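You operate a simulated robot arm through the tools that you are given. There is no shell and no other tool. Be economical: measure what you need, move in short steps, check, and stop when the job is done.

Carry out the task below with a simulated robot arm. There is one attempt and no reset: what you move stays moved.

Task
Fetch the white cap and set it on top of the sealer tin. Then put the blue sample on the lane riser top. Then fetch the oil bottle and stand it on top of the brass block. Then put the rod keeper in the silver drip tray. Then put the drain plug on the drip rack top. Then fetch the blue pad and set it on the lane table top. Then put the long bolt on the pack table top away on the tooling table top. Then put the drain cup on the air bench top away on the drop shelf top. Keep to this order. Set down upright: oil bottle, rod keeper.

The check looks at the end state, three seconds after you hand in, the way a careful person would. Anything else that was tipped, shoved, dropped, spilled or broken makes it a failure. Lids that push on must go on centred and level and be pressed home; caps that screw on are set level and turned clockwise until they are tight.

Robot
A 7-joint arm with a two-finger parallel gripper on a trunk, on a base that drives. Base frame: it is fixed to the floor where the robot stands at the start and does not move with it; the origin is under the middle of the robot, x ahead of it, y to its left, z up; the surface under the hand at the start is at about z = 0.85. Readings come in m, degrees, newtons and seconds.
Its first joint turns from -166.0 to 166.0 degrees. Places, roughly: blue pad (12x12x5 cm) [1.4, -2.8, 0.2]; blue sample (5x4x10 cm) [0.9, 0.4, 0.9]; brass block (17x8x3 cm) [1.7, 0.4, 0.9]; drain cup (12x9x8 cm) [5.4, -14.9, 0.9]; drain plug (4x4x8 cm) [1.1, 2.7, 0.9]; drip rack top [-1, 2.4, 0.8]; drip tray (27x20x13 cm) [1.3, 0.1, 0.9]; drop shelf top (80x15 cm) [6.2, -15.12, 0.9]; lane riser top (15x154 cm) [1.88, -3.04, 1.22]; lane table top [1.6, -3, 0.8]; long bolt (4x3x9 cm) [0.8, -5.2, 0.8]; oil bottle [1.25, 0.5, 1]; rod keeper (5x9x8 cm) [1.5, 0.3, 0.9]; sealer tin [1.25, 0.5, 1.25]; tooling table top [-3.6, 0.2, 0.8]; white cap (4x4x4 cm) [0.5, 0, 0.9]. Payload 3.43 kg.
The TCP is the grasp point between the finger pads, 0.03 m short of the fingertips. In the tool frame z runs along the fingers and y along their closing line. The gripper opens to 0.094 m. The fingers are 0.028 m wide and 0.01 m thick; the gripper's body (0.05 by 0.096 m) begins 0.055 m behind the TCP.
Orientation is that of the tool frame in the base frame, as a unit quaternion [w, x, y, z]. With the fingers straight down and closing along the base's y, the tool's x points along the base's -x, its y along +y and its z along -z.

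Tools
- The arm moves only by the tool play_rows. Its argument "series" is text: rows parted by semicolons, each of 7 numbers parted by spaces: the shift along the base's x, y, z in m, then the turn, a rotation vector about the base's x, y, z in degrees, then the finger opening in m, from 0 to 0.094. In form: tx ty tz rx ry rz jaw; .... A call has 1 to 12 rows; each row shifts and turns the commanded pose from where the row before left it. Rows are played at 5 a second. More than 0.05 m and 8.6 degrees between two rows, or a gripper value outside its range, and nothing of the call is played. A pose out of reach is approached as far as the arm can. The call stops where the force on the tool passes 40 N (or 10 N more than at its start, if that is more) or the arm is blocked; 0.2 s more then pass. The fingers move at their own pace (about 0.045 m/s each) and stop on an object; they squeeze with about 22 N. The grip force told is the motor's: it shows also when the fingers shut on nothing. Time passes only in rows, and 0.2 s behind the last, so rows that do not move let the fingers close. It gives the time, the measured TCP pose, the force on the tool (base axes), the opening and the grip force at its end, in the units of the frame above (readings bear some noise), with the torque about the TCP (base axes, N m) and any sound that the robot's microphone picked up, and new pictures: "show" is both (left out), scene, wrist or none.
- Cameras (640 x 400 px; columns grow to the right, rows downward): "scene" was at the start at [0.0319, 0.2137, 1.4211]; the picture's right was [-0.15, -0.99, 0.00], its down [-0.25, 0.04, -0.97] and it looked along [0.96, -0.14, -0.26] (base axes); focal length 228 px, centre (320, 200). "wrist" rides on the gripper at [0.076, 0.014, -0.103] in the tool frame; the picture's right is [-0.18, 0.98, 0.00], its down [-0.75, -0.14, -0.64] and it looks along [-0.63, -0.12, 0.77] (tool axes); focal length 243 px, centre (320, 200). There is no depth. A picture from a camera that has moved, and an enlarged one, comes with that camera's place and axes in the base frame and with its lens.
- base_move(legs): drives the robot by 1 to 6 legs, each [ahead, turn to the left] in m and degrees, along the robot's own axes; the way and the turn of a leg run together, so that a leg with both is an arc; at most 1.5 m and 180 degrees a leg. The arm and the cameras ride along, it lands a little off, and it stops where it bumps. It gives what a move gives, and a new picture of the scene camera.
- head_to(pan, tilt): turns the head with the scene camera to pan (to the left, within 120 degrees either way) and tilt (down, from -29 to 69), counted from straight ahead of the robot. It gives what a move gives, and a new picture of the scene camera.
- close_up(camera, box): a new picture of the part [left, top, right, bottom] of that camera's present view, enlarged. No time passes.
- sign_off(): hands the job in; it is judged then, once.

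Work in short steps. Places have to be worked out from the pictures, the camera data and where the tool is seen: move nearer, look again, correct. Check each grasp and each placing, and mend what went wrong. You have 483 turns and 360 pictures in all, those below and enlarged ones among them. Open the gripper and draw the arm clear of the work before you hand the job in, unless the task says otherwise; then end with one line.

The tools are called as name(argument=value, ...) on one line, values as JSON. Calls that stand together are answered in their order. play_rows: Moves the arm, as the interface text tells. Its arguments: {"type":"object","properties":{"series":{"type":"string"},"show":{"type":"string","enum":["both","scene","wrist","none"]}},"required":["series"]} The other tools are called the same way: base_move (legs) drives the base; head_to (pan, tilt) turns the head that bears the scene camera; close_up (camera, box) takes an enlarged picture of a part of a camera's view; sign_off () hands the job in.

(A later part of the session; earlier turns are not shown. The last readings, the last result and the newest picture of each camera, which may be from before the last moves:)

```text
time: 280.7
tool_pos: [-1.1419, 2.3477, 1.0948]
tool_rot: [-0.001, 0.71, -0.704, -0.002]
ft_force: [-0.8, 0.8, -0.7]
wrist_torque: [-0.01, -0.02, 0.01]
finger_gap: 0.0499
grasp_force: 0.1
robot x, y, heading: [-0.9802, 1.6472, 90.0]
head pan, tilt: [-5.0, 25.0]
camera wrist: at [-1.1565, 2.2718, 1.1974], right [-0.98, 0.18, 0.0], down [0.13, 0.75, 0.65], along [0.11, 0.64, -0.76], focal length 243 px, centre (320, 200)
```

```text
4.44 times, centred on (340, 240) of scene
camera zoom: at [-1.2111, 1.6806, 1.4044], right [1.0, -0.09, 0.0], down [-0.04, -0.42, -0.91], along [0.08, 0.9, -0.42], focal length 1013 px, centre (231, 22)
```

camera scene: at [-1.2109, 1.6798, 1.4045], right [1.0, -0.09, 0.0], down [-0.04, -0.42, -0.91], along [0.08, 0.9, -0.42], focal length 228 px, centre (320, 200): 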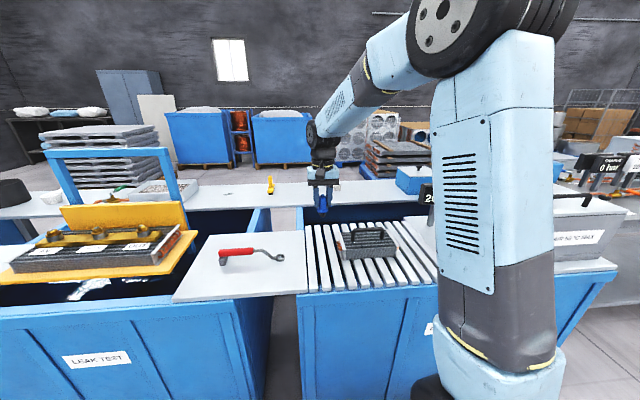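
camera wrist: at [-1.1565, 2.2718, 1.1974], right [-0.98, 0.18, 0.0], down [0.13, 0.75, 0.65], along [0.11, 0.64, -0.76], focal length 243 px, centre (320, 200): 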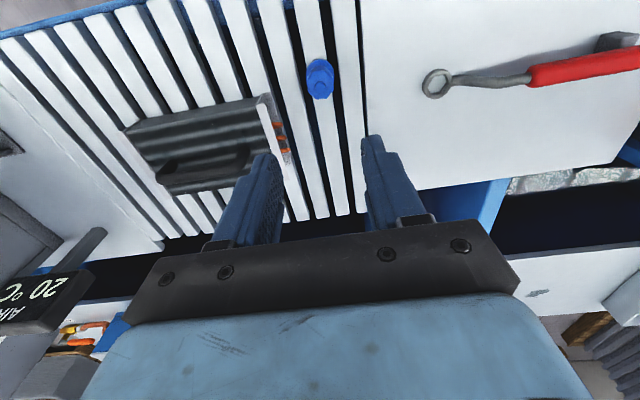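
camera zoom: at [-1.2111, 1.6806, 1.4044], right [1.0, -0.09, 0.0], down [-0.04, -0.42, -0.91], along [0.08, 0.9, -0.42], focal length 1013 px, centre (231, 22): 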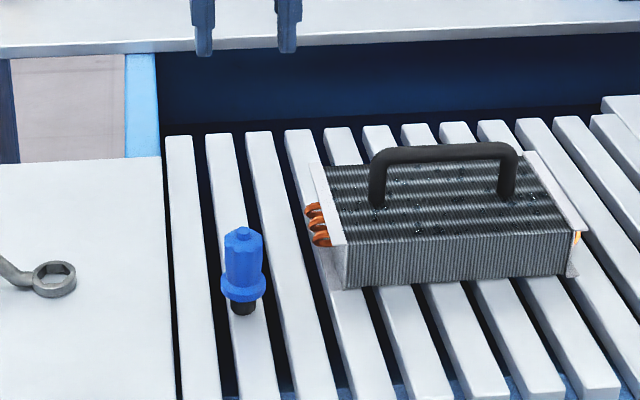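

Drain plug stands on the rack. Next is the blue pad under the lane table. Raise the arm and drive back through the corridor.

play_rows(series="0 0 .048 0 0 0 .05;0 0 .048 0 0 0 .05;0 0 .048 0 0 0 .05;0.02 -.01 .044 0 0 0 .05;0.03 -.01 .03 0 0 0 .05;0.03 -.01 .03 0 0 0 .05;0.03 -.01 .03 0 0 0 .05", show="none")

base_move(legs=[[0, -45]])

base_move(legs=[[0, -45]])

```text
time: 282.3
tool_pos: [-1.0335, 2.309, 1.3735]
tool_rot: [-0.002, 0.71, -0.704, -0.002]
ft_force: [0.1, 0.9, -0.7]
wrist_torque: [-0.03, -0.05, 0.01]
finger_gap: 0.0499
grasp_force: 0.0
robot x, y, heading: [-0.9846, 1.6451, 90.1]
head pan, tilt: [-5.0, 25.0]
```

```text
time: 285.0
tool_pos: [-0.5499, 2.148, 1.3736]
tool_rot: [0.002, -0.386, 0.923, 0.001]
ft_force: [-0.1, -0.6, -0.6]
wrist_torque: [0.0, 0.03, -0.01]
finger_gap: 0.0502
grasp_force: 0.0
robot x, y, heading: [-1.0205, 1.6806, 45.1]
head pan, tilt: [-5.0, 25.0]
camera scene: at [-1.1578, 1.8679, 1.4044], right [0.64, -0.77, 0.0], down [-0.32, -0.27, -0.91], along [0.69, 0.58, -0.42], focal length 228 px, centre (320, 200)
```

scene: 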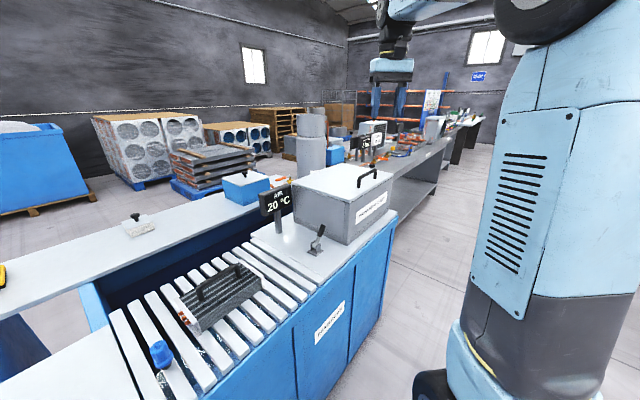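

```text
time: 287.7
tool_pos: [-0.3582, 1.6751, 1.3751]
tool_rot: [0.003, 0.0, 1.0, 0.0]
ft_force: [0.1, 1.3, 0.0]
wrist_torque: [-0.02, 0.02, 0.0]
finger_gap: 0.0499
grasp_force: 0.0
robot x, y, heading: [-1.0209, 1.7367, 0.3]
head pan, tilt: [-5.0, 25.0]
camera scene: at [-0.9875, 1.9648, 1.4045], right [-0.08, -1.0, 0.0], down [-0.42, 0.04, -0.91], along [0.9, -0.08, -0.42], focal length 228 px, centre (320, 200)
```

scene: 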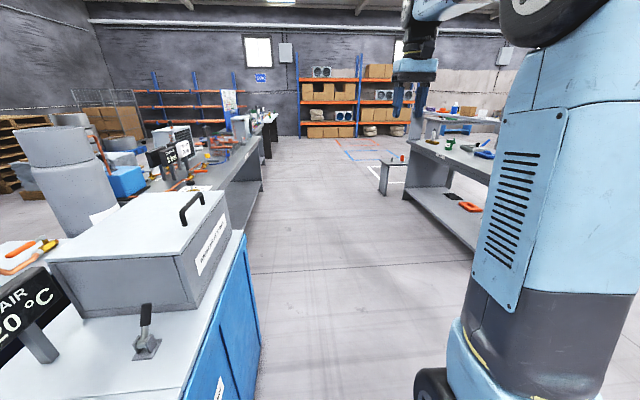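

Ahead to the corridor and turn south.

base_move(legs=[[0.97, 0], [0, -45]])

base_move(legs=[[0, -45]])

```text
time: 295.2
tool_pos: [0.3805, 1.2305, 1.3746]
tool_rot: [0.002, 0.382, 0.924, -0.001]
ft_force: [-0.3, 0.4, 0.6]
wrist_torque: [0.0, -0.02, 0.03]
finger_gap: 0.0501
grasp_force: 0.1
robot x, y, heading: [-0.0128, 1.7771, -44.8]
head pan, tilt: [-5.0, 25.0]
camera scene: at [0.1719, 1.916, 1.4044], right [-0.76, -0.65, 0.0], down [-0.27, 0.32, -0.91], along [0.59, -0.69, -0.42], focal length 228 px, centre (320, 200)
```

scene: 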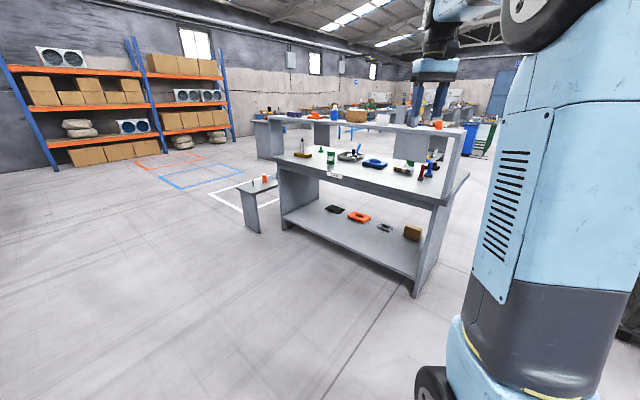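

```text
time: 297.9
tool_pos: [-0.1206, 1.1139, 1.3748]
tool_rot: [0.002, 0.707, 0.708, -0.002]
ft_force: [-0.5, -0.9, 0.5]
wrist_torque: [-0.01, 0.01, 0.01]
finger_gap: 0.0499
grasp_force: 0.1
robot x, y, heading: [0.0452, 1.7782, -89.1]
head pan, tilt: [-5.0, 25.0]
camera scene: at [0.2692, 1.7476, 1.4045], right [-1.0, 0.07, 0.0], down [0.03, 0.42, -0.91], along [-0.07, -0.9, -0.42], focal length 228 px, centre (320, 200)
```

scene: 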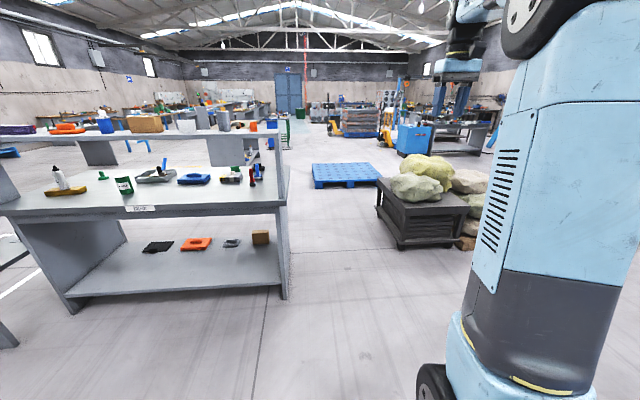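

I'm slightly close to the bench side (x = 0.045), so I tweak the heading by -4° before driving south.

base_move(legs=[[0, -5], [1.3, 0], [1.25, 0]])

base_move(legs=[[0, 47]])

base_move(legs=[[0, 47]])

```text
time: 311.0
tool_pos: [-0.3878, -1.3997, 1.3749]
tool_rot: [0.002, 0.742, 0.67, -0.001]
ft_force: [-0.6, 0.5, -0.4]
wrist_torque: [0.0, 0.01, 0.02]
finger_gap: 0.0499
grasp_force: 0.0
robot x, y, heading: [-0.1554, -0.7596, -95.2]
head pan, tilt: [-5.0, 25.0]
camera scene: at [0.0662, -0.8099, 1.4044], right [-0.98, 0.18, 0.0], down [0.07, 0.42, -0.91], along [-0.16, -0.89, -0.42], focal length 228 px, centre (320, 200)
```

scene: 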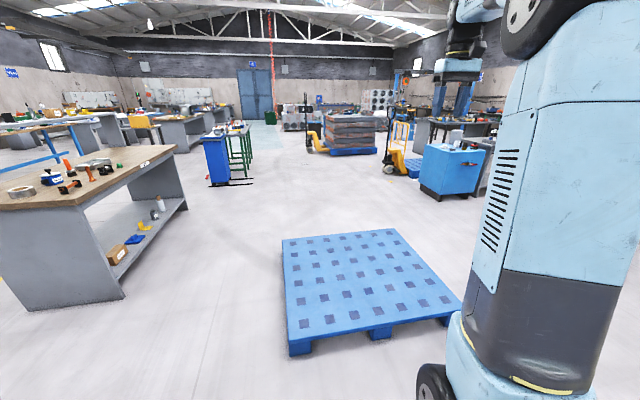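

```text
time: 313.8
tool_pos: [0.1538, -1.3647, 1.3757]
tool_rot: [0.002, 0.414, 0.91, -0.001]
ft_force: [-0.9, 0.1, -0.5]
wrist_torque: [0.0, -0.03, -0.02]
finger_gap: 0.0499
grasp_force: 0.1
robot x, y, heading: [-0.1667, -0.7666, -49.4]
head pan, tilt: [-5.0, 25.0]
camera scene: at [0.026, -0.6423, 1.4046], right [-0.81, -0.58, 0.0], down [-0.25, 0.34, -0.91], along [0.53, -0.74, -0.42], focal length 228 px, centre (320, 200)
```

scene: 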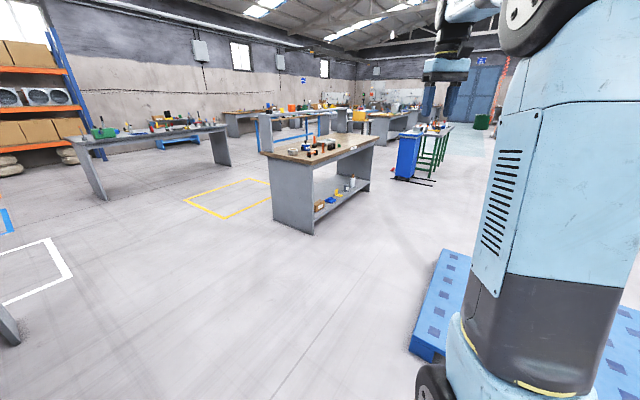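

```text
time: 316.6
tool_pos: [0.4937, -0.9342, 1.3758]
tool_rot: [0.002, 0.012, 1.0, 0.0]
ft_force: [-0.8, 0.6, -0.3]
wrist_torque: [0.02, 0.0, -0.01]
finger_gap: 0.05
grasp_force: 0.1
robot x, y, heading: [-0.1667, -0.802, -2.0]
head pan, tilt: [-5.0, 25.0]
camera scene: at [-0.1246, -0.5773, 1.4045], right [-0.12, -0.99, 0.0], down [-0.42, 0.05, -0.91], along [0.9, -0.11, -0.42], focal length 228 px, centre (320, 200)
```

scene: 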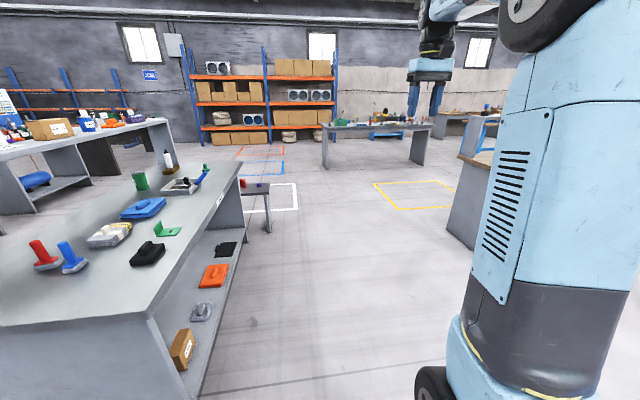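

The blue pad is confirmed on the lane table's lower shelf near (1.41, -2.81). Drive east, then south along the table's -x side.

base_move(legs=[[0.85, 0], [0, -44]])

base_move(legs=[[0, -44]])

base_move(legs=[[1.0, 0], [0.9, 0]])

```text
time: 323.4
tool_pos: [1.0741, -1.3787, 1.3764]
tool_rot: [0.002, 0.379, 0.926, -0.001]
ft_force: [-0.5, -0.4, 0.0]
wrist_torque: [0.0, 0.0, 0.02]
finger_gap: 0.0499
grasp_force: 0.1
robot x, y, heading: [0.7198, -0.7964, -45.4]
head pan, tilt: [-5.0, 25.0]
camera scene: at [0.9023, -0.6592, 1.4044], right [-0.77, -0.64, 0.0], down [-0.27, 0.33, -0.91], along [0.58, -0.7, -0.42], focal length 228 px, centre (320, 200)
```

scene: 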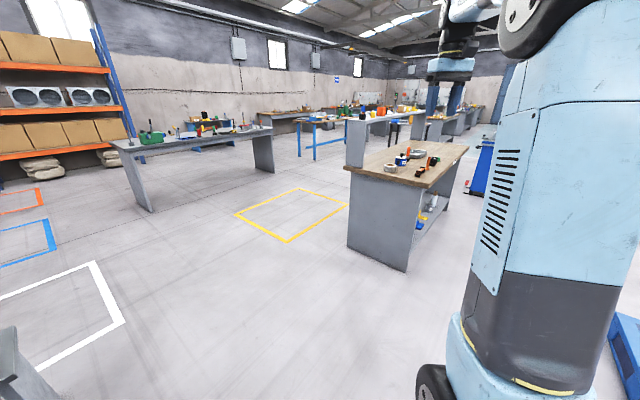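

```text
time: 326.1
tool_pos: [0.5677, -1.4614, 1.3753]
tool_rot: [0.002, 0.7, 0.714, -0.001]
ft_force: [1.1, -0.2, 0.3]
wrist_torque: [0.01, 0.0, -0.02]
finger_gap: 0.0502
grasp_force: 0.1
robot x, y, heading: [0.7716, -0.7939, -89.1]
head pan, tilt: [-5.0, 25.0]
camera scene: at [0.9982, -0.8252, 1.4045], right [-1.0, 0.07, 0.0], down [0.03, 0.42, -0.91], along [-0.06, -0.9, -0.42], focal length 228 px, centre (320, 200)
```

scene: 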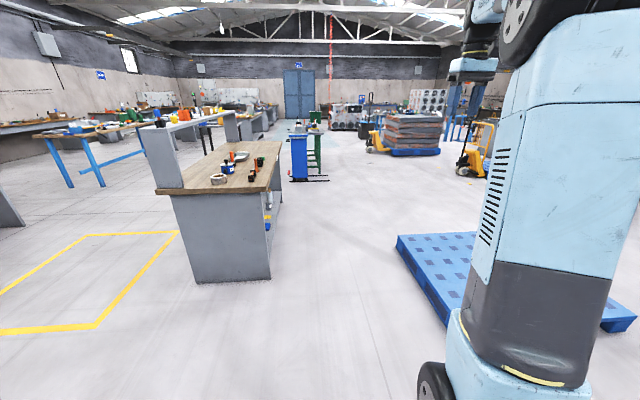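

```text
time: 335.8
tool_pos: [0.5807, -3.3503, 1.3766]
tool_rot: [0.002, 0.705, 0.709, -0.002]
ft_force: [-0.5, 0.4, -0.5]
wrist_torque: [0.02, -0.01, -0.02]
finger_gap: 0.0499
grasp_force: 0.1
robot x, y, heading: [0.7927, -2.6913, -89.8]
head pan, tilt: [-5.0, 25.0]
camera scene: at [1.0198, -2.7203, 1.4044], right [-1.0, 0.08, 0.0], down [0.04, 0.42, -0.91], along [-0.08, -0.9, -0.42], focal length 228 px, centre (320, 200)
```

scene: 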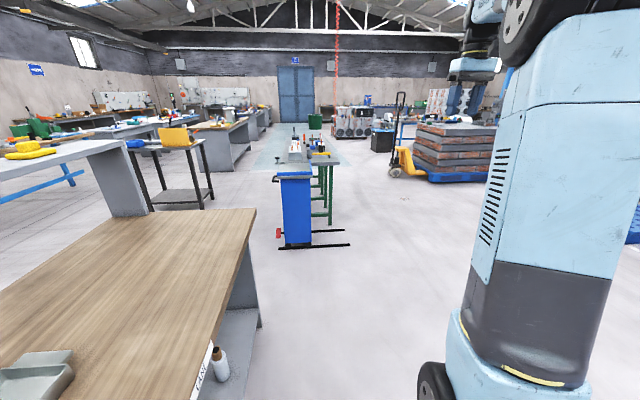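

Turn left to face the table.

base_move(legs=[[0, 45]])

base_move(legs=[[0, 45]])

head_to(pan=-5, tilt=50)

```text
time: 338.5
tool_pos: [1.1128, -3.3069, 1.3771]
tool_rot: [0.002, 0.378, 0.926, -0.001]
ft_force: [-0.5, -0.5, 0.0]
wrist_torque: [0.01, -0.01, 0.02]
finger_gap: 0.05
grasp_force: 0.1
robot x, y, heading: [0.7583, -2.7248, -44.7]
head pan, tilt: [-5.0, 25.0]
camera scene: at [0.9389, -2.5868, 1.4044], right [-0.76, -0.65, 0.0], down [-0.27, 0.32, -0.91], along [0.59, -0.69, -0.42], focal length 228 px, centre (320, 200)
```

scene: 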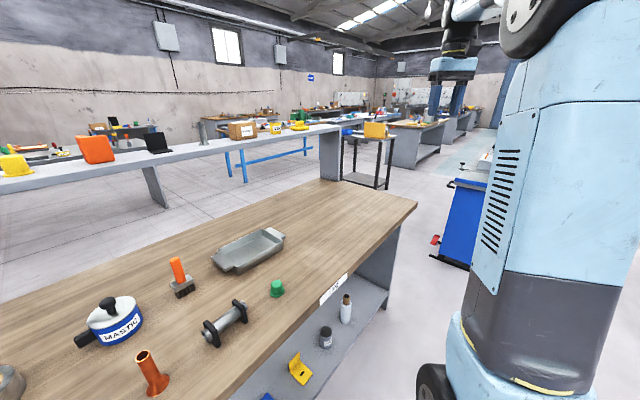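

```text
time: 341.2
tool_pos: [1.4213, -2.883, 1.3776]
tool_rot: [0.002, -0.006, 1.0, 0.0]
ft_force: [-0.1, 0.4, -0.4]
wrist_torque: [0.03, -0.04, -0.01]
finger_gap: 0.05
grasp_force: 0.1
robot x, y, heading: [0.7546, -2.7774, 0.0]
head pan, tilt: [-5.0, 25.0]
camera scene: at [0.7906, -2.5521, 1.4045], right [-0.09, -1.0, 0.0], down [-0.42, 0.04, -0.91], along [0.9, -0.08, -0.42], focal length 228 px, centre (320, 200)
```

scene: 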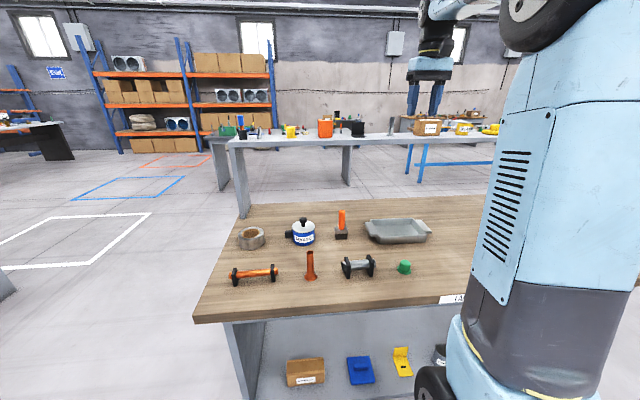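

```text
time: 342.1
tool_pos: [1.4203, -2.8828, 1.3787]
tool_rot: [0.001, -0.006, 1.0, 0.0]
ft_force: [-0.3, 0.9, 0.2]
wrist_torque: [-0.03, -0.01, 0.0]
finger_gap: 0.0499
grasp_force: 0.0
robot x, y, heading: [0.7586, -2.779, -0.1]
head pan, tilt: [-5.0, 50.0]
camera scene: at [0.7749, -2.5507, 1.367], right [-0.09, -1.0, 0.0], down [-0.76, 0.07, -0.64], along [0.64, -0.06, -0.77], focal length 228 px, centre (320, 200)
```

scene: 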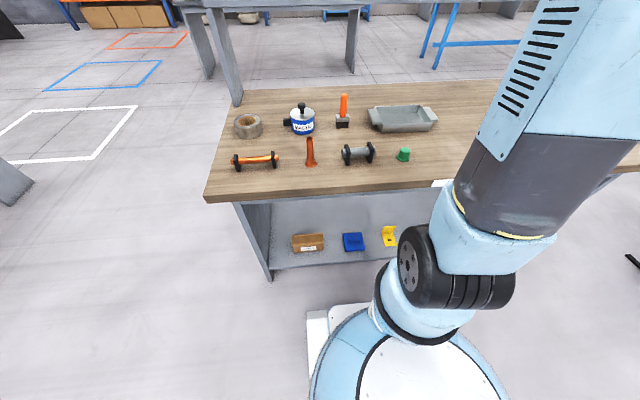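

close_up(camera="scene", box=[270, 200, 430, 290])

```text
4.00 times, centred on (350, 245) of scene
camera zoom: at [0.7749, -2.5507, 1.367], right [-0.09, -1.0, 0.0], down [-0.76, 0.07, -0.64], along [0.64, -0.06, -0.77], focal length 912 px, centre (200, 20)
```

zoom: 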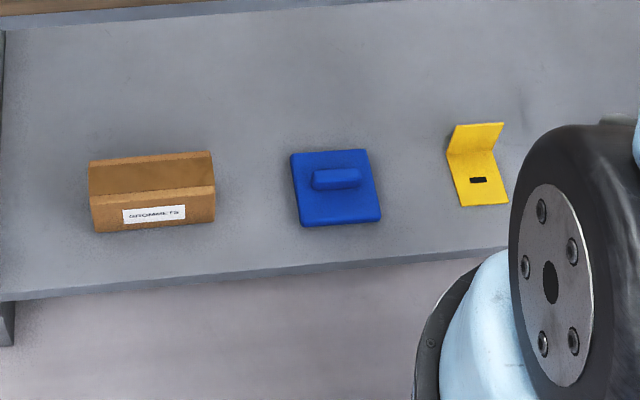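

The pad has a raised handle (~6.5 cm long, along y) that I can grip by its ends. I back up 0.25 m so the arm can be lowered in front of the table, then drive in with the arm low.

base_move(legs=[[-0.25, 0]])

play_rows(series="0 .01 -.048 0 -4 0 .08;0 .01 -.048 0 -4 0 .08;0 .01 -.048 0 -4 0 .08;0 .01 -.048 0 -4 0 .08;0 .01 -.048 0 -4 0 .08;0 .01 -.048 0 -4 0 .08;0 .01 -.048 0 -4 0 .08;0 0 -.048 0 -4 0 .08;0 0 -.048 0 -4 0 .08;0 0 -.048 0 -4 0 .08", show="both")

```text
time: 343.9
tool_pos: [1.1666, -2.8815, 1.3781]
tool_rot: [0.001, -0.008, 1.0, 0.0]
ft_force: [-0.2, 0.4, -0.4]
wrist_torque: [0.01, -0.01, 0.01]
finger_gap: 0.0501
grasp_force: 0.1
robot x, y, heading: [0.5068, -2.7807, 0.1]
head pan, tilt: [-5.0, 50.0]
camera scene: at [0.5213, -2.5505, 1.3669], right [-0.09, -1.0, 0.0], down [-0.76, 0.07, -0.64], along [0.64, -0.06, -0.77], focal length 228 px, centre (320, 200)
```

scene: 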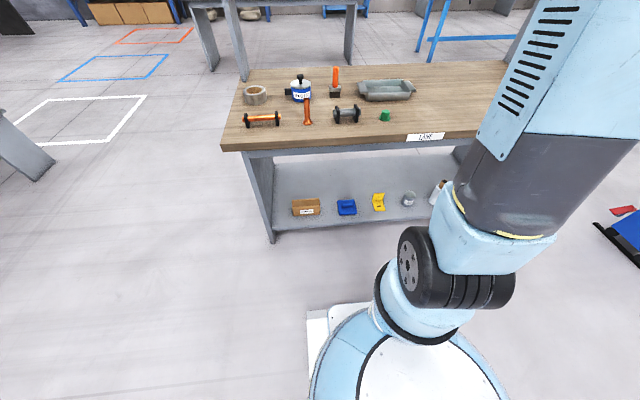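

```text
time: 346.1
tool_pos: [1.1682, -2.8115, 0.8981]
tool_rot: [0.344, -0.008, 0.939, -0.002]
ft_force: [-0.5, 1.8, 0.4]
wrist_torque: [-0.11, 0.02, -0.1]
finger_gap: 0.08
grasp_force: 0.0
robot x, y, heading: [0.5041, -2.7795, -0.0]
head pan, tilt: [-5.0, 50.0]
camera scene: at [0.5205, -2.5492, 1.3667], right [-0.09, -1.0, 0.0], down [-0.76, 0.06, -0.64], along [0.64, -0.06, -0.77], focal length 228 px, centre (320, 200)
camera wrist: at [1.0424, -2.7981, 0.9279], right [0.13, 0.99, 0.11], down [0.16, -0.13, 0.98], along [0.98, -0.11, -0.17], focal length 243 px, centre (320, 200)
```

scene: 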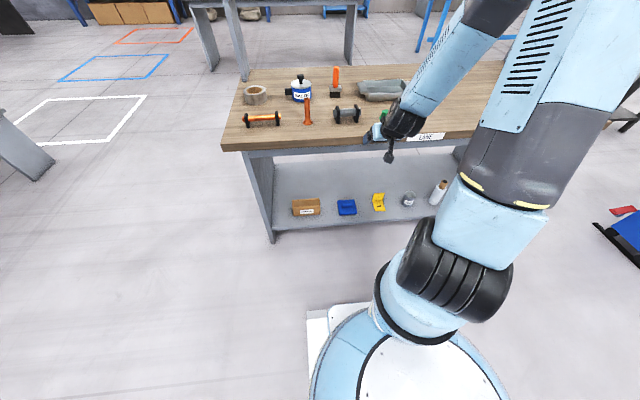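
wrist: 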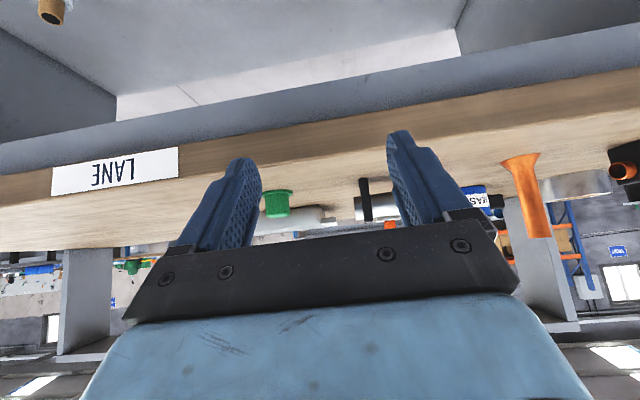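

Tilt is right and tracking is good. Continue straight down in front of the table edge.

play_rows(series="0 0 -.048 0 0 0 .08;0 0 -.048 0 0 0 .08;0 0 -.048 0 0 0 .08;0 0 -.048 0 0 0 .08;0 0 -.048 0 0 0 .08;0 0 -.048 0 0 0 .08;0 0 -.048 0 0 0 .08;0 0 -.048 0 0 0 .08;0 0 -.048 0 0 0 .08;0 0 -.048 0 0 0 .08;0 0 0 0 0 0 .08", show="both")

```text
time: 348.5
tool_pos: [1.1688, -2.8132, 0.4188]
tool_rot: [0.344, -0.006, 0.939, -0.003]
ft_force: [-0.5, 0.5, 0.0]
wrist_torque: [0.01, -0.01, 0.0]
finger_gap: 0.0798
grasp_force: 0.2
robot x, y, heading: [0.5044, -2.7796, 0.3]
head pan, tilt: [-5.0, 50.0]
camera scene: at [0.5215, -2.5505, 1.3669], right [-0.09, -1.0, 0.0], down [-0.76, 0.07, -0.64], along [0.64, -0.06, -0.77], focal length 228 px, centre (320, 200)
camera wrist: at [1.0429, -2.7993, 0.4483], right [0.13, 0.99, 0.11], down [0.16, -0.13, 0.98], along [0.98, -0.11, -0.18], focal length 243 px, centre (320, 200)
```

scene: 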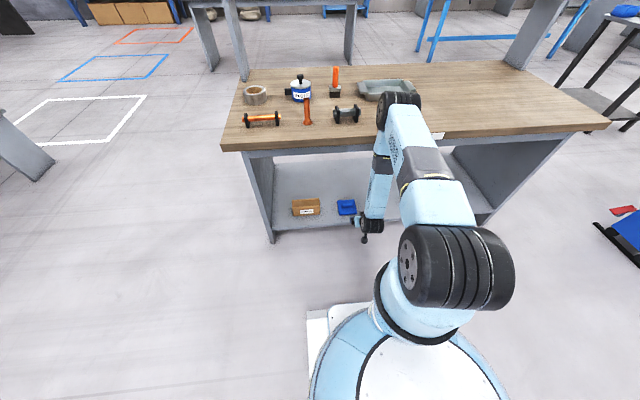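
wrist: 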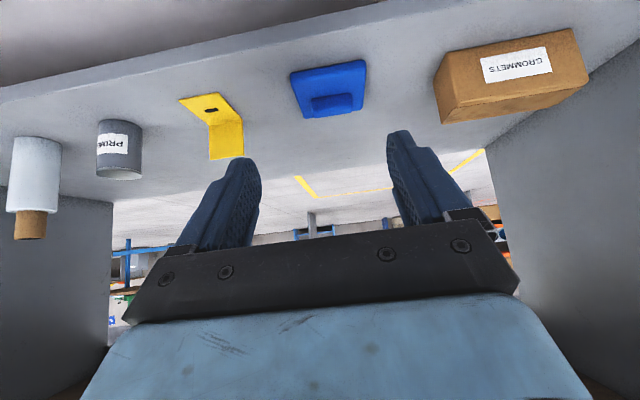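

The arm reaches low well. Triangulated handle centre ≈ (1.42, -2.803, 0.22), length 7 cm, yaw about -7°. Extend toward the pre-grasp while watching for contact.

play_rows(series=".0374 .002 -.015 0 0 -1.4 .094;.0374 .002 -.02 0 0 -1.4 .094;.0374 .002 -.02 0 0 -1.4 .094;.0374 .002 -.03 0 0 -1.4 .094;.0374 .002 -.03 0 0 -1.4 .094;0 0 0 0 0 0 .094", show="both")

```text
time: 349.9
tool_pos: [1.3548, -2.802, 0.3035]
tool_rot: [0.343, 0.05, 0.938, -0.024]
ft_force: [0.4, -0.1, -0.2]
wrist_torque: [0.01, -0.01, 0.0]
finger_gap: 0.094
grasp_force: 0.1
robot x, y, heading: [0.5067, -2.7792, 0.1]
head pan, tilt: [-5.0, 50.0]
camera scene: at [0.5216, -2.5505, 1.3669], right [-0.09, -1.0, 0.0], down [-0.76, 0.07, -0.64], along [0.64, -0.06, -0.77], focal length 228 px, centre (320, 200)
camera wrist: at [1.232, -2.7736, 0.3336], right [0.25, 0.96, 0.11], down [0.15, -0.15, 0.98], along [0.96, -0.23, -0.18], focal length 243 px, centre (320, 200)
```

scene: 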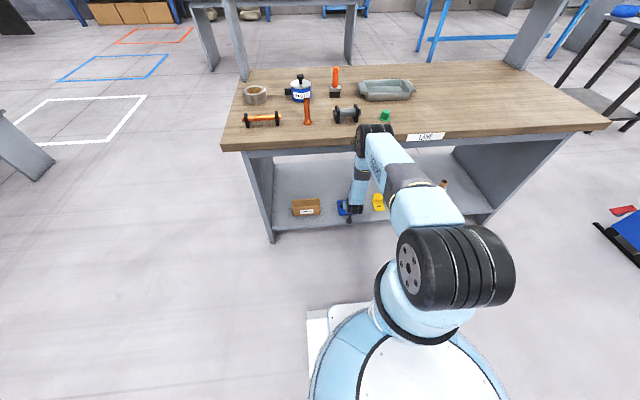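
wrist: 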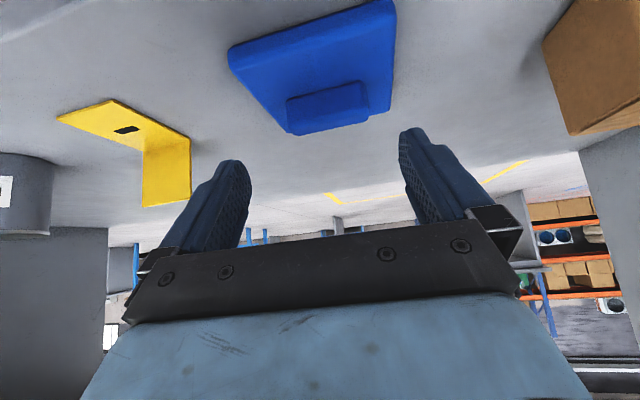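

Handle confirmed at (1.421, -2.803). Advance to the grasp point.

play_rows(series=".018 .001 -.024 0 0 0 .094;.018 0 -.024 0 0 0 .094;.010 0 -.014 0 0 0 .094;0 0 0 0 0 0 .094", show="wrist")

```text
time: 350.9
tool_pos: [1.4006, -2.8004, 0.2415]
tool_rot: [0.343, 0.051, 0.938, -0.024]
ft_force: [0.2, 0.2, 2.7]
wrist_torque: [0.12, -0.04, -0.01]
finger_gap: 0.0937
grasp_force: 0.1
robot x, y, heading: [0.5045, -2.7793, 0.1]
head pan, tilt: [-5.0, 50.0]
camera wrist: at [1.278, -2.7725, 0.2713], right [0.25, 0.96, 0.11], down [0.14, -0.15, 0.98], along [0.96, -0.23, -0.18], focal length 243 px, centre (320, 200)
```

wrist: 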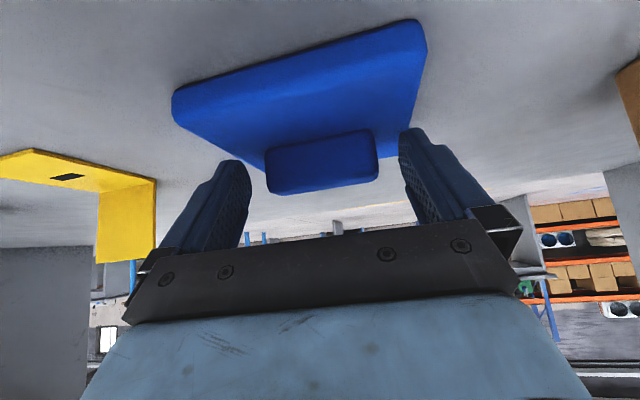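

Handle is between the fingers. Down 7 mm more, then close.

play_rows(series=".006 0 -.007 0 0 0 .094;0 0 0 0 0 0 .08;0 0 0 0 0 0 .07;0 0 0 0 0 0 .05;0 0 0 0 0 0 .04;0 0 0 0 0 0 .04", show="wrist")

```text
time: 351.3
tool_pos: [1.4038, -2.8018, 0.2401]
tool_rot: [0.344, 0.05, 0.937, -0.024]
ft_force: [-11.1, -0.3, 19.0]
wrist_torque: [0.86, 0.07, 0.41]
finger_gap: 0.0927
grasp_force: 0.0
robot x, y, heading: [0.5064, -2.7812, 0.2]
head pan, tilt: [-5.0, 50.0]
stopped in row 1: the force on the tool passed its limit at 67 N (the readings are from after the stop); the commanded pose is now the measured one
camera wrist: at [1.2811, -2.7721, 0.2702], right [0.25, 0.96, 0.11], down [0.14, -0.15, 0.98], along [0.96, -0.23, -0.17], focal length 243 px, centre (320, 200)
```

wrist: 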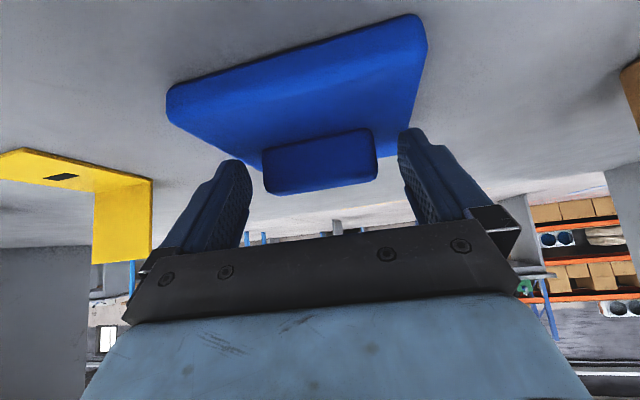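

The fingertips touch the pad's upper face. Ease off 2 mm and close on the handle.

play_rows(series="0 0 .003 0 0 0 .094;0 0 0 0 0 0 .08;0 0 0 0 0 0 .07;0 0 0 0 0 0 .05;0 0 0 0 0 0 .04;0 0 0 0 0 0 .04", show="wrist")

```text
time: 352.7
tool_pos: [1.4043, -2.801, 0.2427]
tool_rot: [0.343, 0.051, 0.938, -0.024]
ft_force: [-0.6, -0.1, -0.3]
wrist_torque: [-0.01, 0.04, -0.03]
finger_gap: 0.0694
grasp_force: 22.3
robot x, y, heading: [0.507, -2.7805, -0.2]
head pan, tilt: [-5.0, 50.0]
camera wrist: at [1.2811, -2.7721, 0.2722], right [0.25, 0.96, 0.11], down [0.14, -0.15, 0.98], along [0.96, -0.23, -0.18], focal length 243 px, centre (320, 200)
```

wrist: 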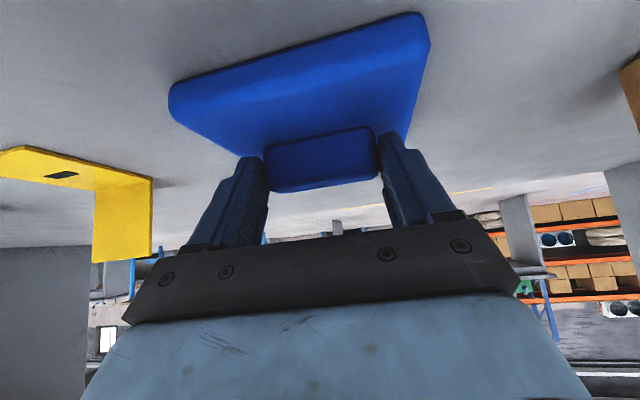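

Gripped (69 mm). Lift and draw it out from the shelf.

play_rows(series="0 0 .012 0 0 0 .04;0 0 .02 0 0 0 .04;-.035 0 .02 0 0 0 .04;-.035 0 .02 0 0 0 .04;-.035 0 .02 0 0 0 .04;-.035 0 .02 0 0 0 .04;-.035 0 .02 0 0 0 .04;-.035 0 .02 0 0 0 .04;-.035 0 .02 0 0 0 .04;-.015 0 .02 0 0 0 .04", show="both")

```text
time: 354.9
tool_pos: [1.1433, -2.801, 0.4352]
tool_rot: [0.344, 0.051, 0.937, -0.024]
ft_force: [-0.7, 0.5, -0.7]
wrist_torque: [0.0, 0.01, 0.0]
finger_gap: 0.0695
grasp_force: 21.7
robot x, y, heading: [0.5071, -2.7813, -0.2]
head pan, tilt: [-5.0, 50.0]
camera scene: at [0.5216, -2.5505, 1.3669], right [-0.09, -1.0, 0.0], down [-0.76, 0.07, -0.64], along [0.64, -0.06, -0.77], focal length 228 px, centre (320, 200)
camera wrist: at [1.0209, -2.7727, 0.465], right [0.25, 0.96, 0.11], down [0.14, -0.15, 0.98], along [0.96, -0.23, -0.18], focal length 243 px, centre (320, 200)
```

scene: 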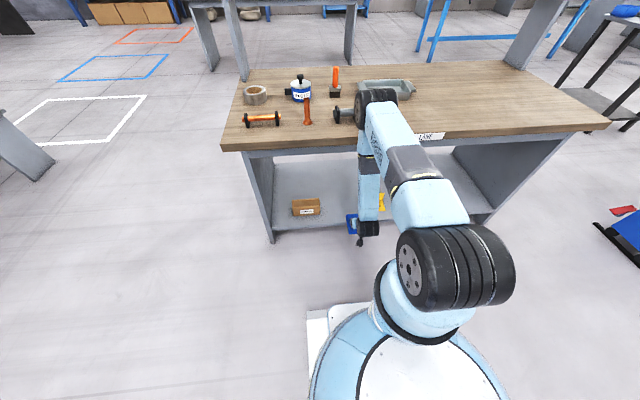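
wrist: 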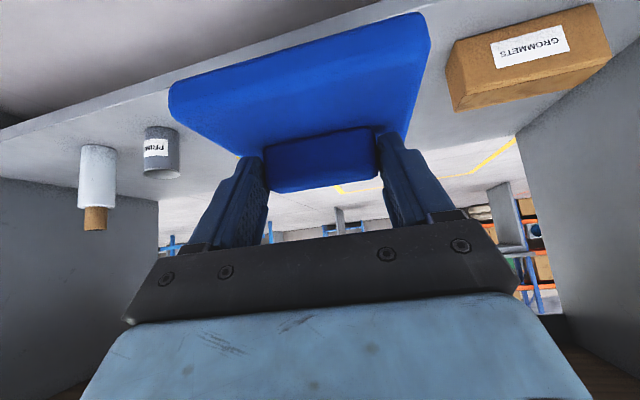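

Pad securely held and level. Raise it in front of the table edge.

play_rows(series="0 0 .05 0 0 0 .04;0 0 .05 0 0 0 .04;0 0 .05 0 0 0 .04;0 0 .05 0 0 0 .04;0 0 .05 0 0 0 .04;0 0 .05 0 0 0 .04;0 0 .05 0 0 0 .04;0 0 .05 0 0 0 .04;0 0 .05 0 0 0 .04;0 0 .05 0 0 0 .04;0 0 .05 0 0 0 .04;0 0 .05 0 0 0 .04", show="none")

play_rows(series="0 0 .05 0 0 0 .04;0 0 .05 0 0 0 .04;0 0 .03 0 0 0 .04", show="none")

base_move(legs=[[0.23, 0]])

head_to(pan=-25, tilt=35)

```text
time: 357.5
tool_pos: [1.153, -2.8014, 1.023]
tool_rot: [0.346, 0.034, 0.937, -0.03]
ft_force: [-0.4, -1.3, -1.0]
wrist_torque: [0.08, -0.03, -0.02]
finger_gap: 0.0691
grasp_force: 21.9
out of reach, approached as far as the arm can: row 7, 8, 12
robot x, y, heading: [0.5062, -2.78, -0.1]
head pan, tilt: [-5.0, 50.0]
```

```text
time: 358.3
tool_pos: [1.153, -2.8014, 1.1527]
tool_rot: [0.344, 0.05, 0.937, -0.024]
ft_force: [-0.3, 0.2, -0.1]
wrist_torque: [-0.05, -0.01, -0.01]
finger_gap: 0.0691
grasp_force: 21.9
robot x, y, heading: [0.5056, -2.7766, 0.0]
head pan, tilt: [-5.0, 50.0]
```

```text
time: 360.0
tool_pos: [1.3834, -2.8033, 1.154]
tool_rot: [0.344, 0.05, 0.937, -0.024]
ft_force: [0.1, 0.2, 0.0]
wrist_torque: [0.01, 0.01, 0.06]
finger_gap: 0.0689
grasp_force: 21.6
robot x, y, heading: [0.7341, -2.7774, 0.2]
head pan, tilt: [-5.0, 50.0]
camera scene: at [0.7517, -2.5502, 1.3669], right [-0.09, -1.0, 0.0], down [-0.76, 0.07, -0.64], along [0.64, -0.05, -0.77], focal length 228 px, centre (320, 200)
```

scene: 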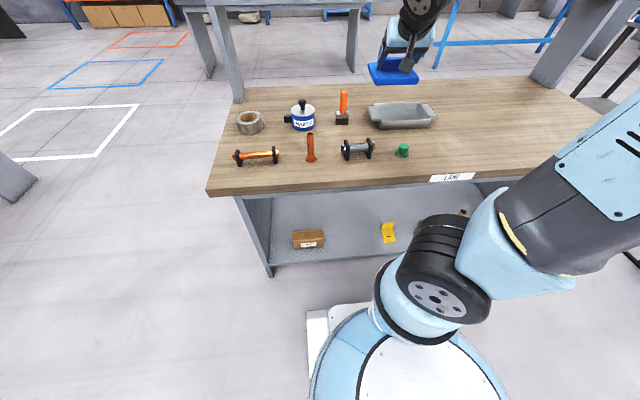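

```text
time: 360.8
tool_pos: [1.3818, -2.8023, 1.1544]
tool_rot: [0.344, 0.052, 0.937, -0.024]
ft_force: [-0.4, 0.6, -0.4]
wrist_torque: [0.03, -0.03, -0.02]
finger_gap: 0.0688
grasp_force: 22.1
robot x, y, heading: [0.7385, -2.7786, 0.4]
head pan, tilt: [-25.0, 35.0]
camera scene: at [0.7549, -2.5806, 1.3886], right [-0.42, -0.91, 0.0], down [-0.52, 0.24, -0.82], along [0.74, -0.34, -0.57], focal length 228 px, centre (320, 200)
```

scene: 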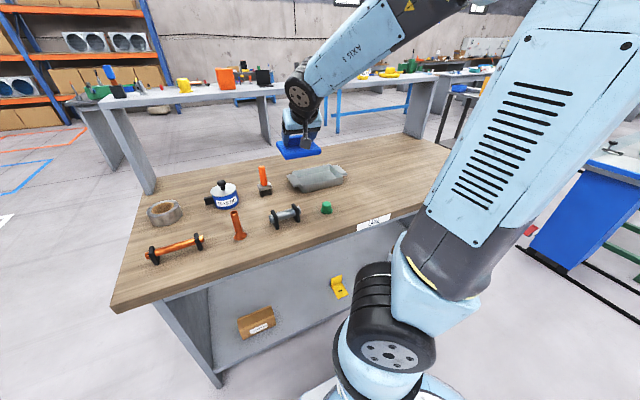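

Free spot to the right of the tray at about (1.45, -3.2). Carry the pad across at this height, then down.

play_rows(series=".0059 -.0442 0 0 0 0 .04;.0059 -.0442 0 0 0 0 .04;.0059 -.0442 0 0 0 0 .04;.0059 -.0442 0 0 0 0 .04;.0059 -.0442 0 0 0 0 .04;.0059 -.0442 0 0 0 0 .04;.0059 -.0442 0 0 0 0 .04;.0059 -.0442 0 0 0 0 .04;.0059 -.0442 0 0 0 0 .04;0 0 -.04 0 0 0 .04;0 0 -.04 0 0 0 .04;0 0 -.04 0 0 0 .04", show="both")

```text
time: 363.4
tool_pos: [1.435, -3.199, 1.0323]
tool_rot: [0.344, 0.05, 0.937, -0.023]
ft_force: [-0.9, 0.4, 0.2]
wrist_torque: [0.01, 0.03, -0.04]
finger_gap: 0.0686
grasp_force: 21.3
robot x, y, heading: [0.7304, -2.7792, -0.0]
head pan, tilt: [-25.0, 35.0]
camera scene: at [0.7547, -2.5806, 1.3887], right [-0.42, -0.91, 0.0], down [-0.52, 0.24, -0.82], along [0.74, -0.34, -0.57], focal length 228 px, centre (320, 200)
camera wrist: at [1.3126, -3.1707, 1.0613], right [0.25, 0.96, 0.11], down [0.14, -0.15, 0.98], along [0.96, -0.23, -0.17], focal length 243 px, centre (320, 200)
```

scene: 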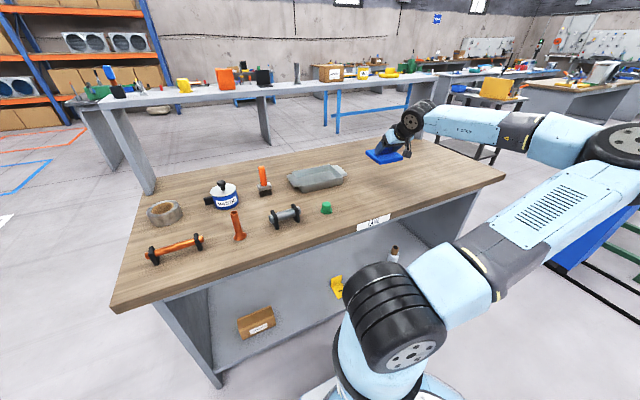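
wrist: 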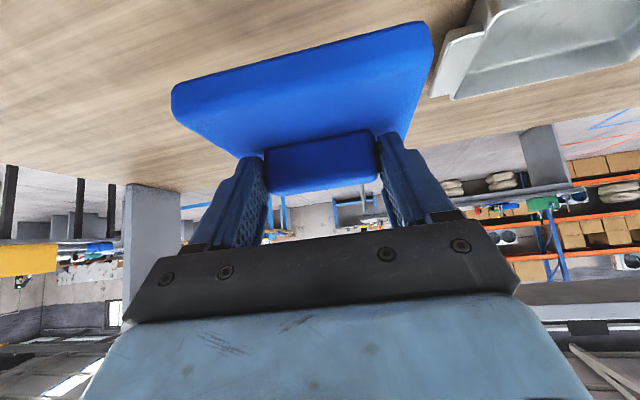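

Clear below. Lower to near the surface, then gently.

play_rows(series="0 0 -.04 0 0 0 .04;0 0 -.04 0 0 0 .04;0 0 -.02 0 0 0 .04;0 0 -.01 0 0 0 .04;0 0 -.005 0 0 0 .04;0 0 -.005 0 0 0 .04;0 0 -.005 0 0 0 .04;0 0 0 0 0 0 .04", show="wrist")

close_up(camera="scene", box=[330, 120, 460, 210])

```text
time: 365.2
tool_pos: [1.4355, -3.1985, 0.9068]
tool_rot: [0.343, 0.05, 0.938, -0.024]
ft_force: [1.3, 0.1, -0.3]
wrist_torque: [0.02, 0.02, 0.02]
finger_gap: 0.069
grasp_force: 22.2
robot x, y, heading: [0.7371, -2.779, 0.1]
head pan, tilt: [-25.0, 35.0]
camera wrist: at [1.3135, -3.1713, 0.937], right [0.25, 0.96, 0.11], down [0.14, -0.15, 0.98], along [0.96, -0.23, -0.17], focal length 243 px, centre (320, 200)
```

wrist: 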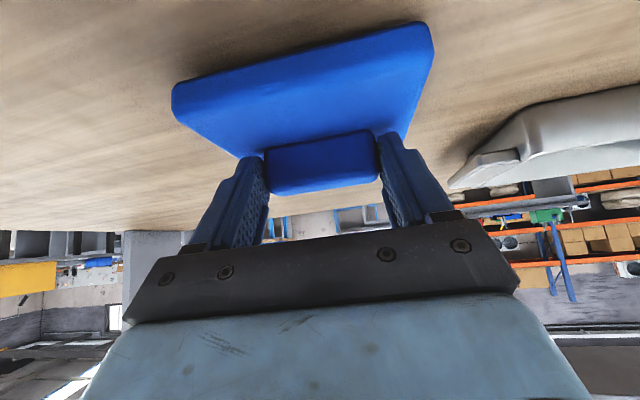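

```text
4.44 times, centred on (395, 165) of scene
camera zoom: at [0.7549, -2.5808, 1.3887], right [-0.42, -0.91, 0.0], down [-0.52, 0.24, -0.82], along [0.74, -0.34, -0.57], focal length 1013 px, centre (-13, 356)
```

zoom: 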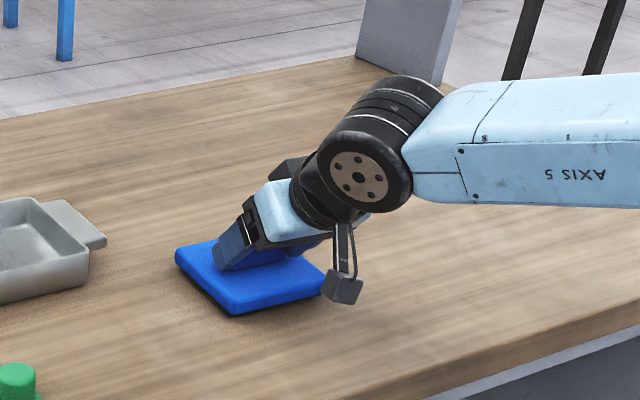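

play_rows(series="0 0 -.006 0 0 0 .04;0 0 -.004 0 0 0 .04;0 0 -.004 0 0 0 .04;0 0 -.003 0 0 0 .04;0 0 -.003 0 0 0 .04", show="none")

```text
time: 366.0
tool_pos: [1.4365, -3.201, 0.902]
tool_rot: [0.348, 0.049, 0.936, -0.025]
ft_force: [-1.7, -0.4, 10.8]
wrist_torque: [0.56, 0.03, 0.12]
finger_gap: 0.0682
grasp_force: 21.7
robot x, y, heading: [0.7389, -2.7816, 0.0]
head pan, tilt: [-25.0, 35.0]
stopped in row 3: the force on the tool passed its limit at 46 N (the readings are from after the stop); the commanded pose is now the measured one
```

On the table. Ease, open, and back out along the tool axis.

play_rows(series="0 0 .002 0 0 0 .07;0 0 0 0 0 0 .08;0 0 0 0 0 0 .09;0 0 0 0 0 0 .09;-.013 0 .018 0 0 0 .09;-.025 .002 .032 0 0 0 .09;-.025 .002 .035 0 0 0 .09;-.025 .002 .035 0 0 0 .09;-.02 0 .04 0 0 0 .09", show="wrist")

close_up(camera="scene", box=[330, 120, 460, 210])

```text
time: 368.0
tool_pos: [1.3303, -3.1944, 1.0616]
tool_rot: [0.347, 0.049, 0.936, -0.024]
ft_force: [1.6, -0.3, -0.6]
wrist_torque: [-0.01, 0.02, 0.0]
finger_gap: 0.0901
grasp_force: 0.0
robot x, y, heading: [0.7351, -2.7794, 0.2]
head pan, tilt: [-25.0, 35.0]
camera wrist: at [1.2073, -3.1658, 1.0908], right [0.25, 0.96, 0.11], down [0.14, -0.15, 0.98], along [0.96, -0.23, -0.17], focal length 243 px, centre (320, 200)
```

wrist: 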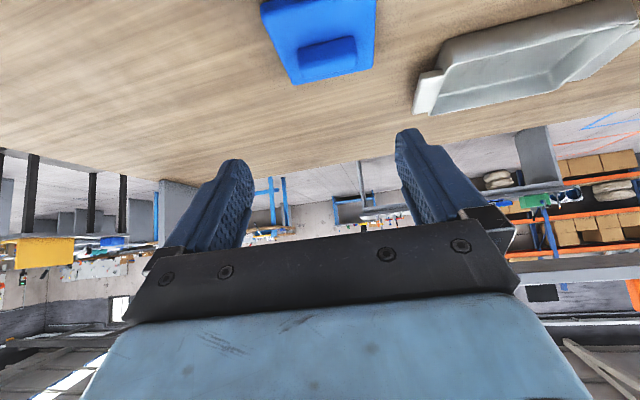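

```text
4.44 times, centred on (395, 165) of scene
camera zoom: at [0.7552, -2.5809, 1.3887], right [-0.42, -0.91, 0.0], down [-0.52, 0.24, -0.82], along [0.74, -0.34, -0.57], focal length 1013 px, centre (-13, 356)
```

zoom: 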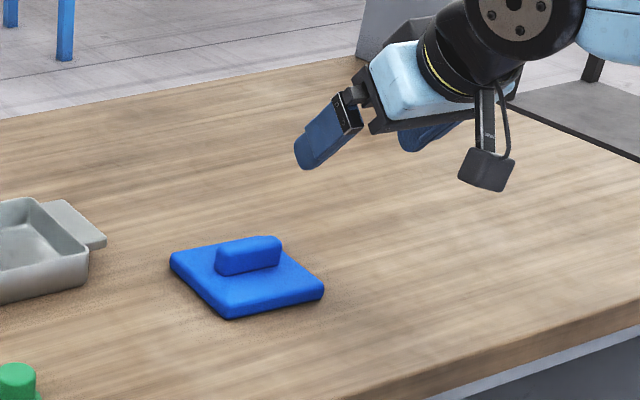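

Blue pad is on the lane table. Next, the long bolt at (0.8, -5.2). Bring the tool vertical and up, then drive south.

play_rows(series="-.005 .03 .035 0 4 0 .09;-.005 .03 .035 0 4 0 .09;-.005 .03 .035 0 4 0 .09;-.005 .03 .035 0 4 0 .09;-.005 .03 .035 0 4 0 .09;-.005 .03 .035 0 4 0 .09;-.005 .03 .035 0 4 0 .09;-.005 .03 .035 0 4 0 .09;-.005 .03 .035 0 4 0 .09;-.005 .03 .035 0 4 6 .09", show="none")

base_move(legs=[[-0.15, 0], [0, -45]])

base_move(legs=[[0, -45]])

head_to(pan=0, tilt=20)

```text
time: 370.2
tool_pos: [1.2807, -2.895, 1.4143]
tool_rot: [0.007, -0.014, 0.999, -0.036]
ft_force: [-1.3, -0.6, 0.4]
wrist_torque: [0.04, -0.03, -0.01]
finger_gap: 0.09
grasp_force: 0.0
robot x, y, heading: [0.7367, -2.78, 0.2]
head pan, tilt: [-25.0, 35.0]
```

```text
time: 373.9
tool_pos: [0.891, -3.245, 1.4135]
tool_rot: [-0.006, 0.368, 0.929, -0.038]
ft_force: [0.0, 0.8, 0.2]
wrist_torque: [-0.02, 0.0, -0.02]
finger_gap: 0.0898
grasp_force: 0.1
robot x, y, heading: [0.6178, -2.7467, -44.7]
head pan, tilt: [-25.0, 35.0]
camera scene: at [0.7714, -2.6193, 1.3887], right [-0.94, -0.35, 0.0], down [-0.2, 0.54, -0.82], along [0.28, -0.77, -0.57], focal length 228 px, centre (320, 200)
```

scene: 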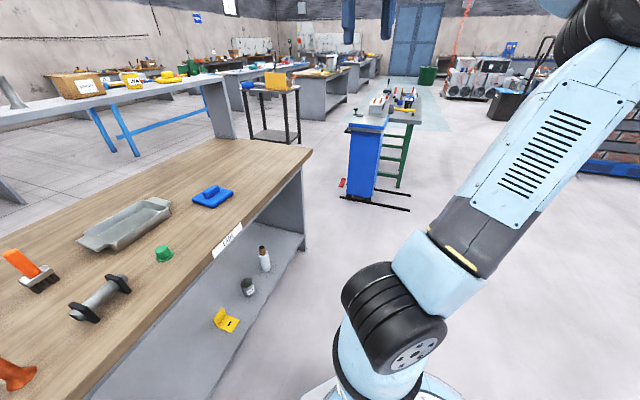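

```text
time: 376.6
tool_pos: [0.4476, -3.2883, 1.4135]
tool_rot: [-0.022, 0.703, 0.71, -0.032]
ft_force: [0.1, -0.5, 0.5]
wrist_torque: [0.03, 0.04, 0.03]
finger_gap: 0.0901
grasp_force: 0.0
robot x, y, heading: [0.665, -2.7445, -90.3]
head pan, tilt: [-25.0, 35.0]
camera scene: at [0.865, -2.7678, 1.3887], right [-0.9, 0.43, 0.0], down [0.25, 0.52, -0.82], along [-0.35, -0.74, -0.57], focal length 228 px, centre (320, 200)
```

scene: 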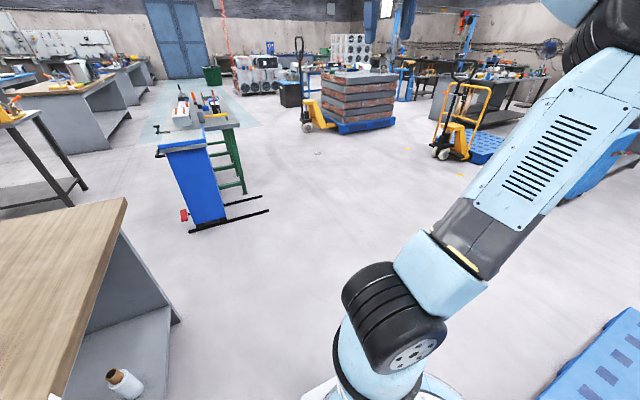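

```text
time: 377.5
tool_pos: [0.4486, -3.2871, 1.4138]
tool_rot: [-0.021, 0.703, 0.711, -0.032]
ft_force: [0.9, 0.3, 0.0]
wrist_torque: [-0.03, 0.02, -0.01]
finger_gap: 0.0899
grasp_force: 0.2
robot x, y, heading: [0.6704, -2.743, -90.2]
head pan, tilt: [0.0, 20.0]
camera scene: at [0.902, -2.7805, 1.4125], right [-1.0, 0.01, 0.0], down [0.0, 0.34, -0.94], along [-0.01, -0.94, -0.34], focal length 228 px, centre (320, 200)
```

scene: 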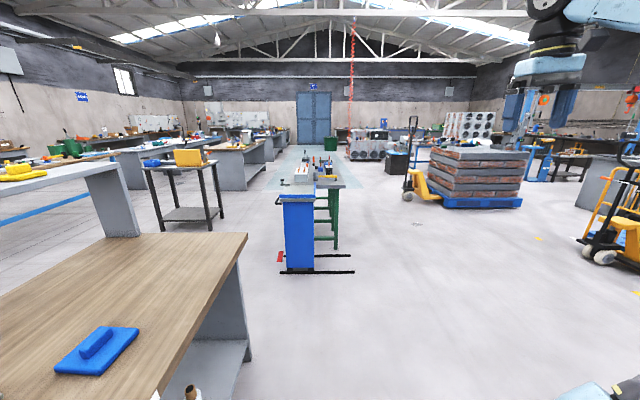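

Zoom on the pack table to find the long bolt.

close_up(camera="scene", box=[260, 140, 380, 215])

```text
5.33 times, centred on (320, 178) of scene
camera zoom: at [0.902, -2.7805, 1.4125], right [-1.0, 0.01, 0.0], down [0.0, 0.34, -0.94], along [-0.01, -0.94, -0.34], focal length 1216 px, centre (320, 320)
```

zoom: 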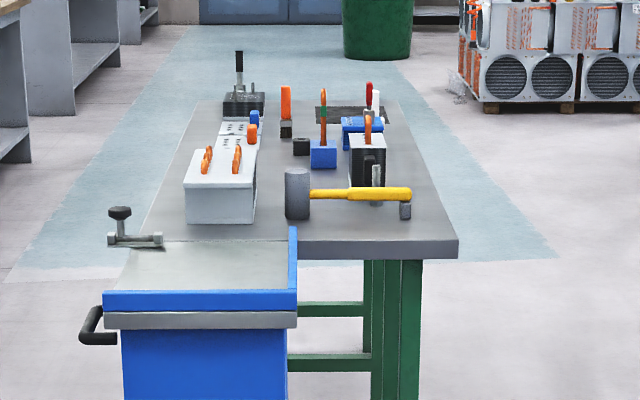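

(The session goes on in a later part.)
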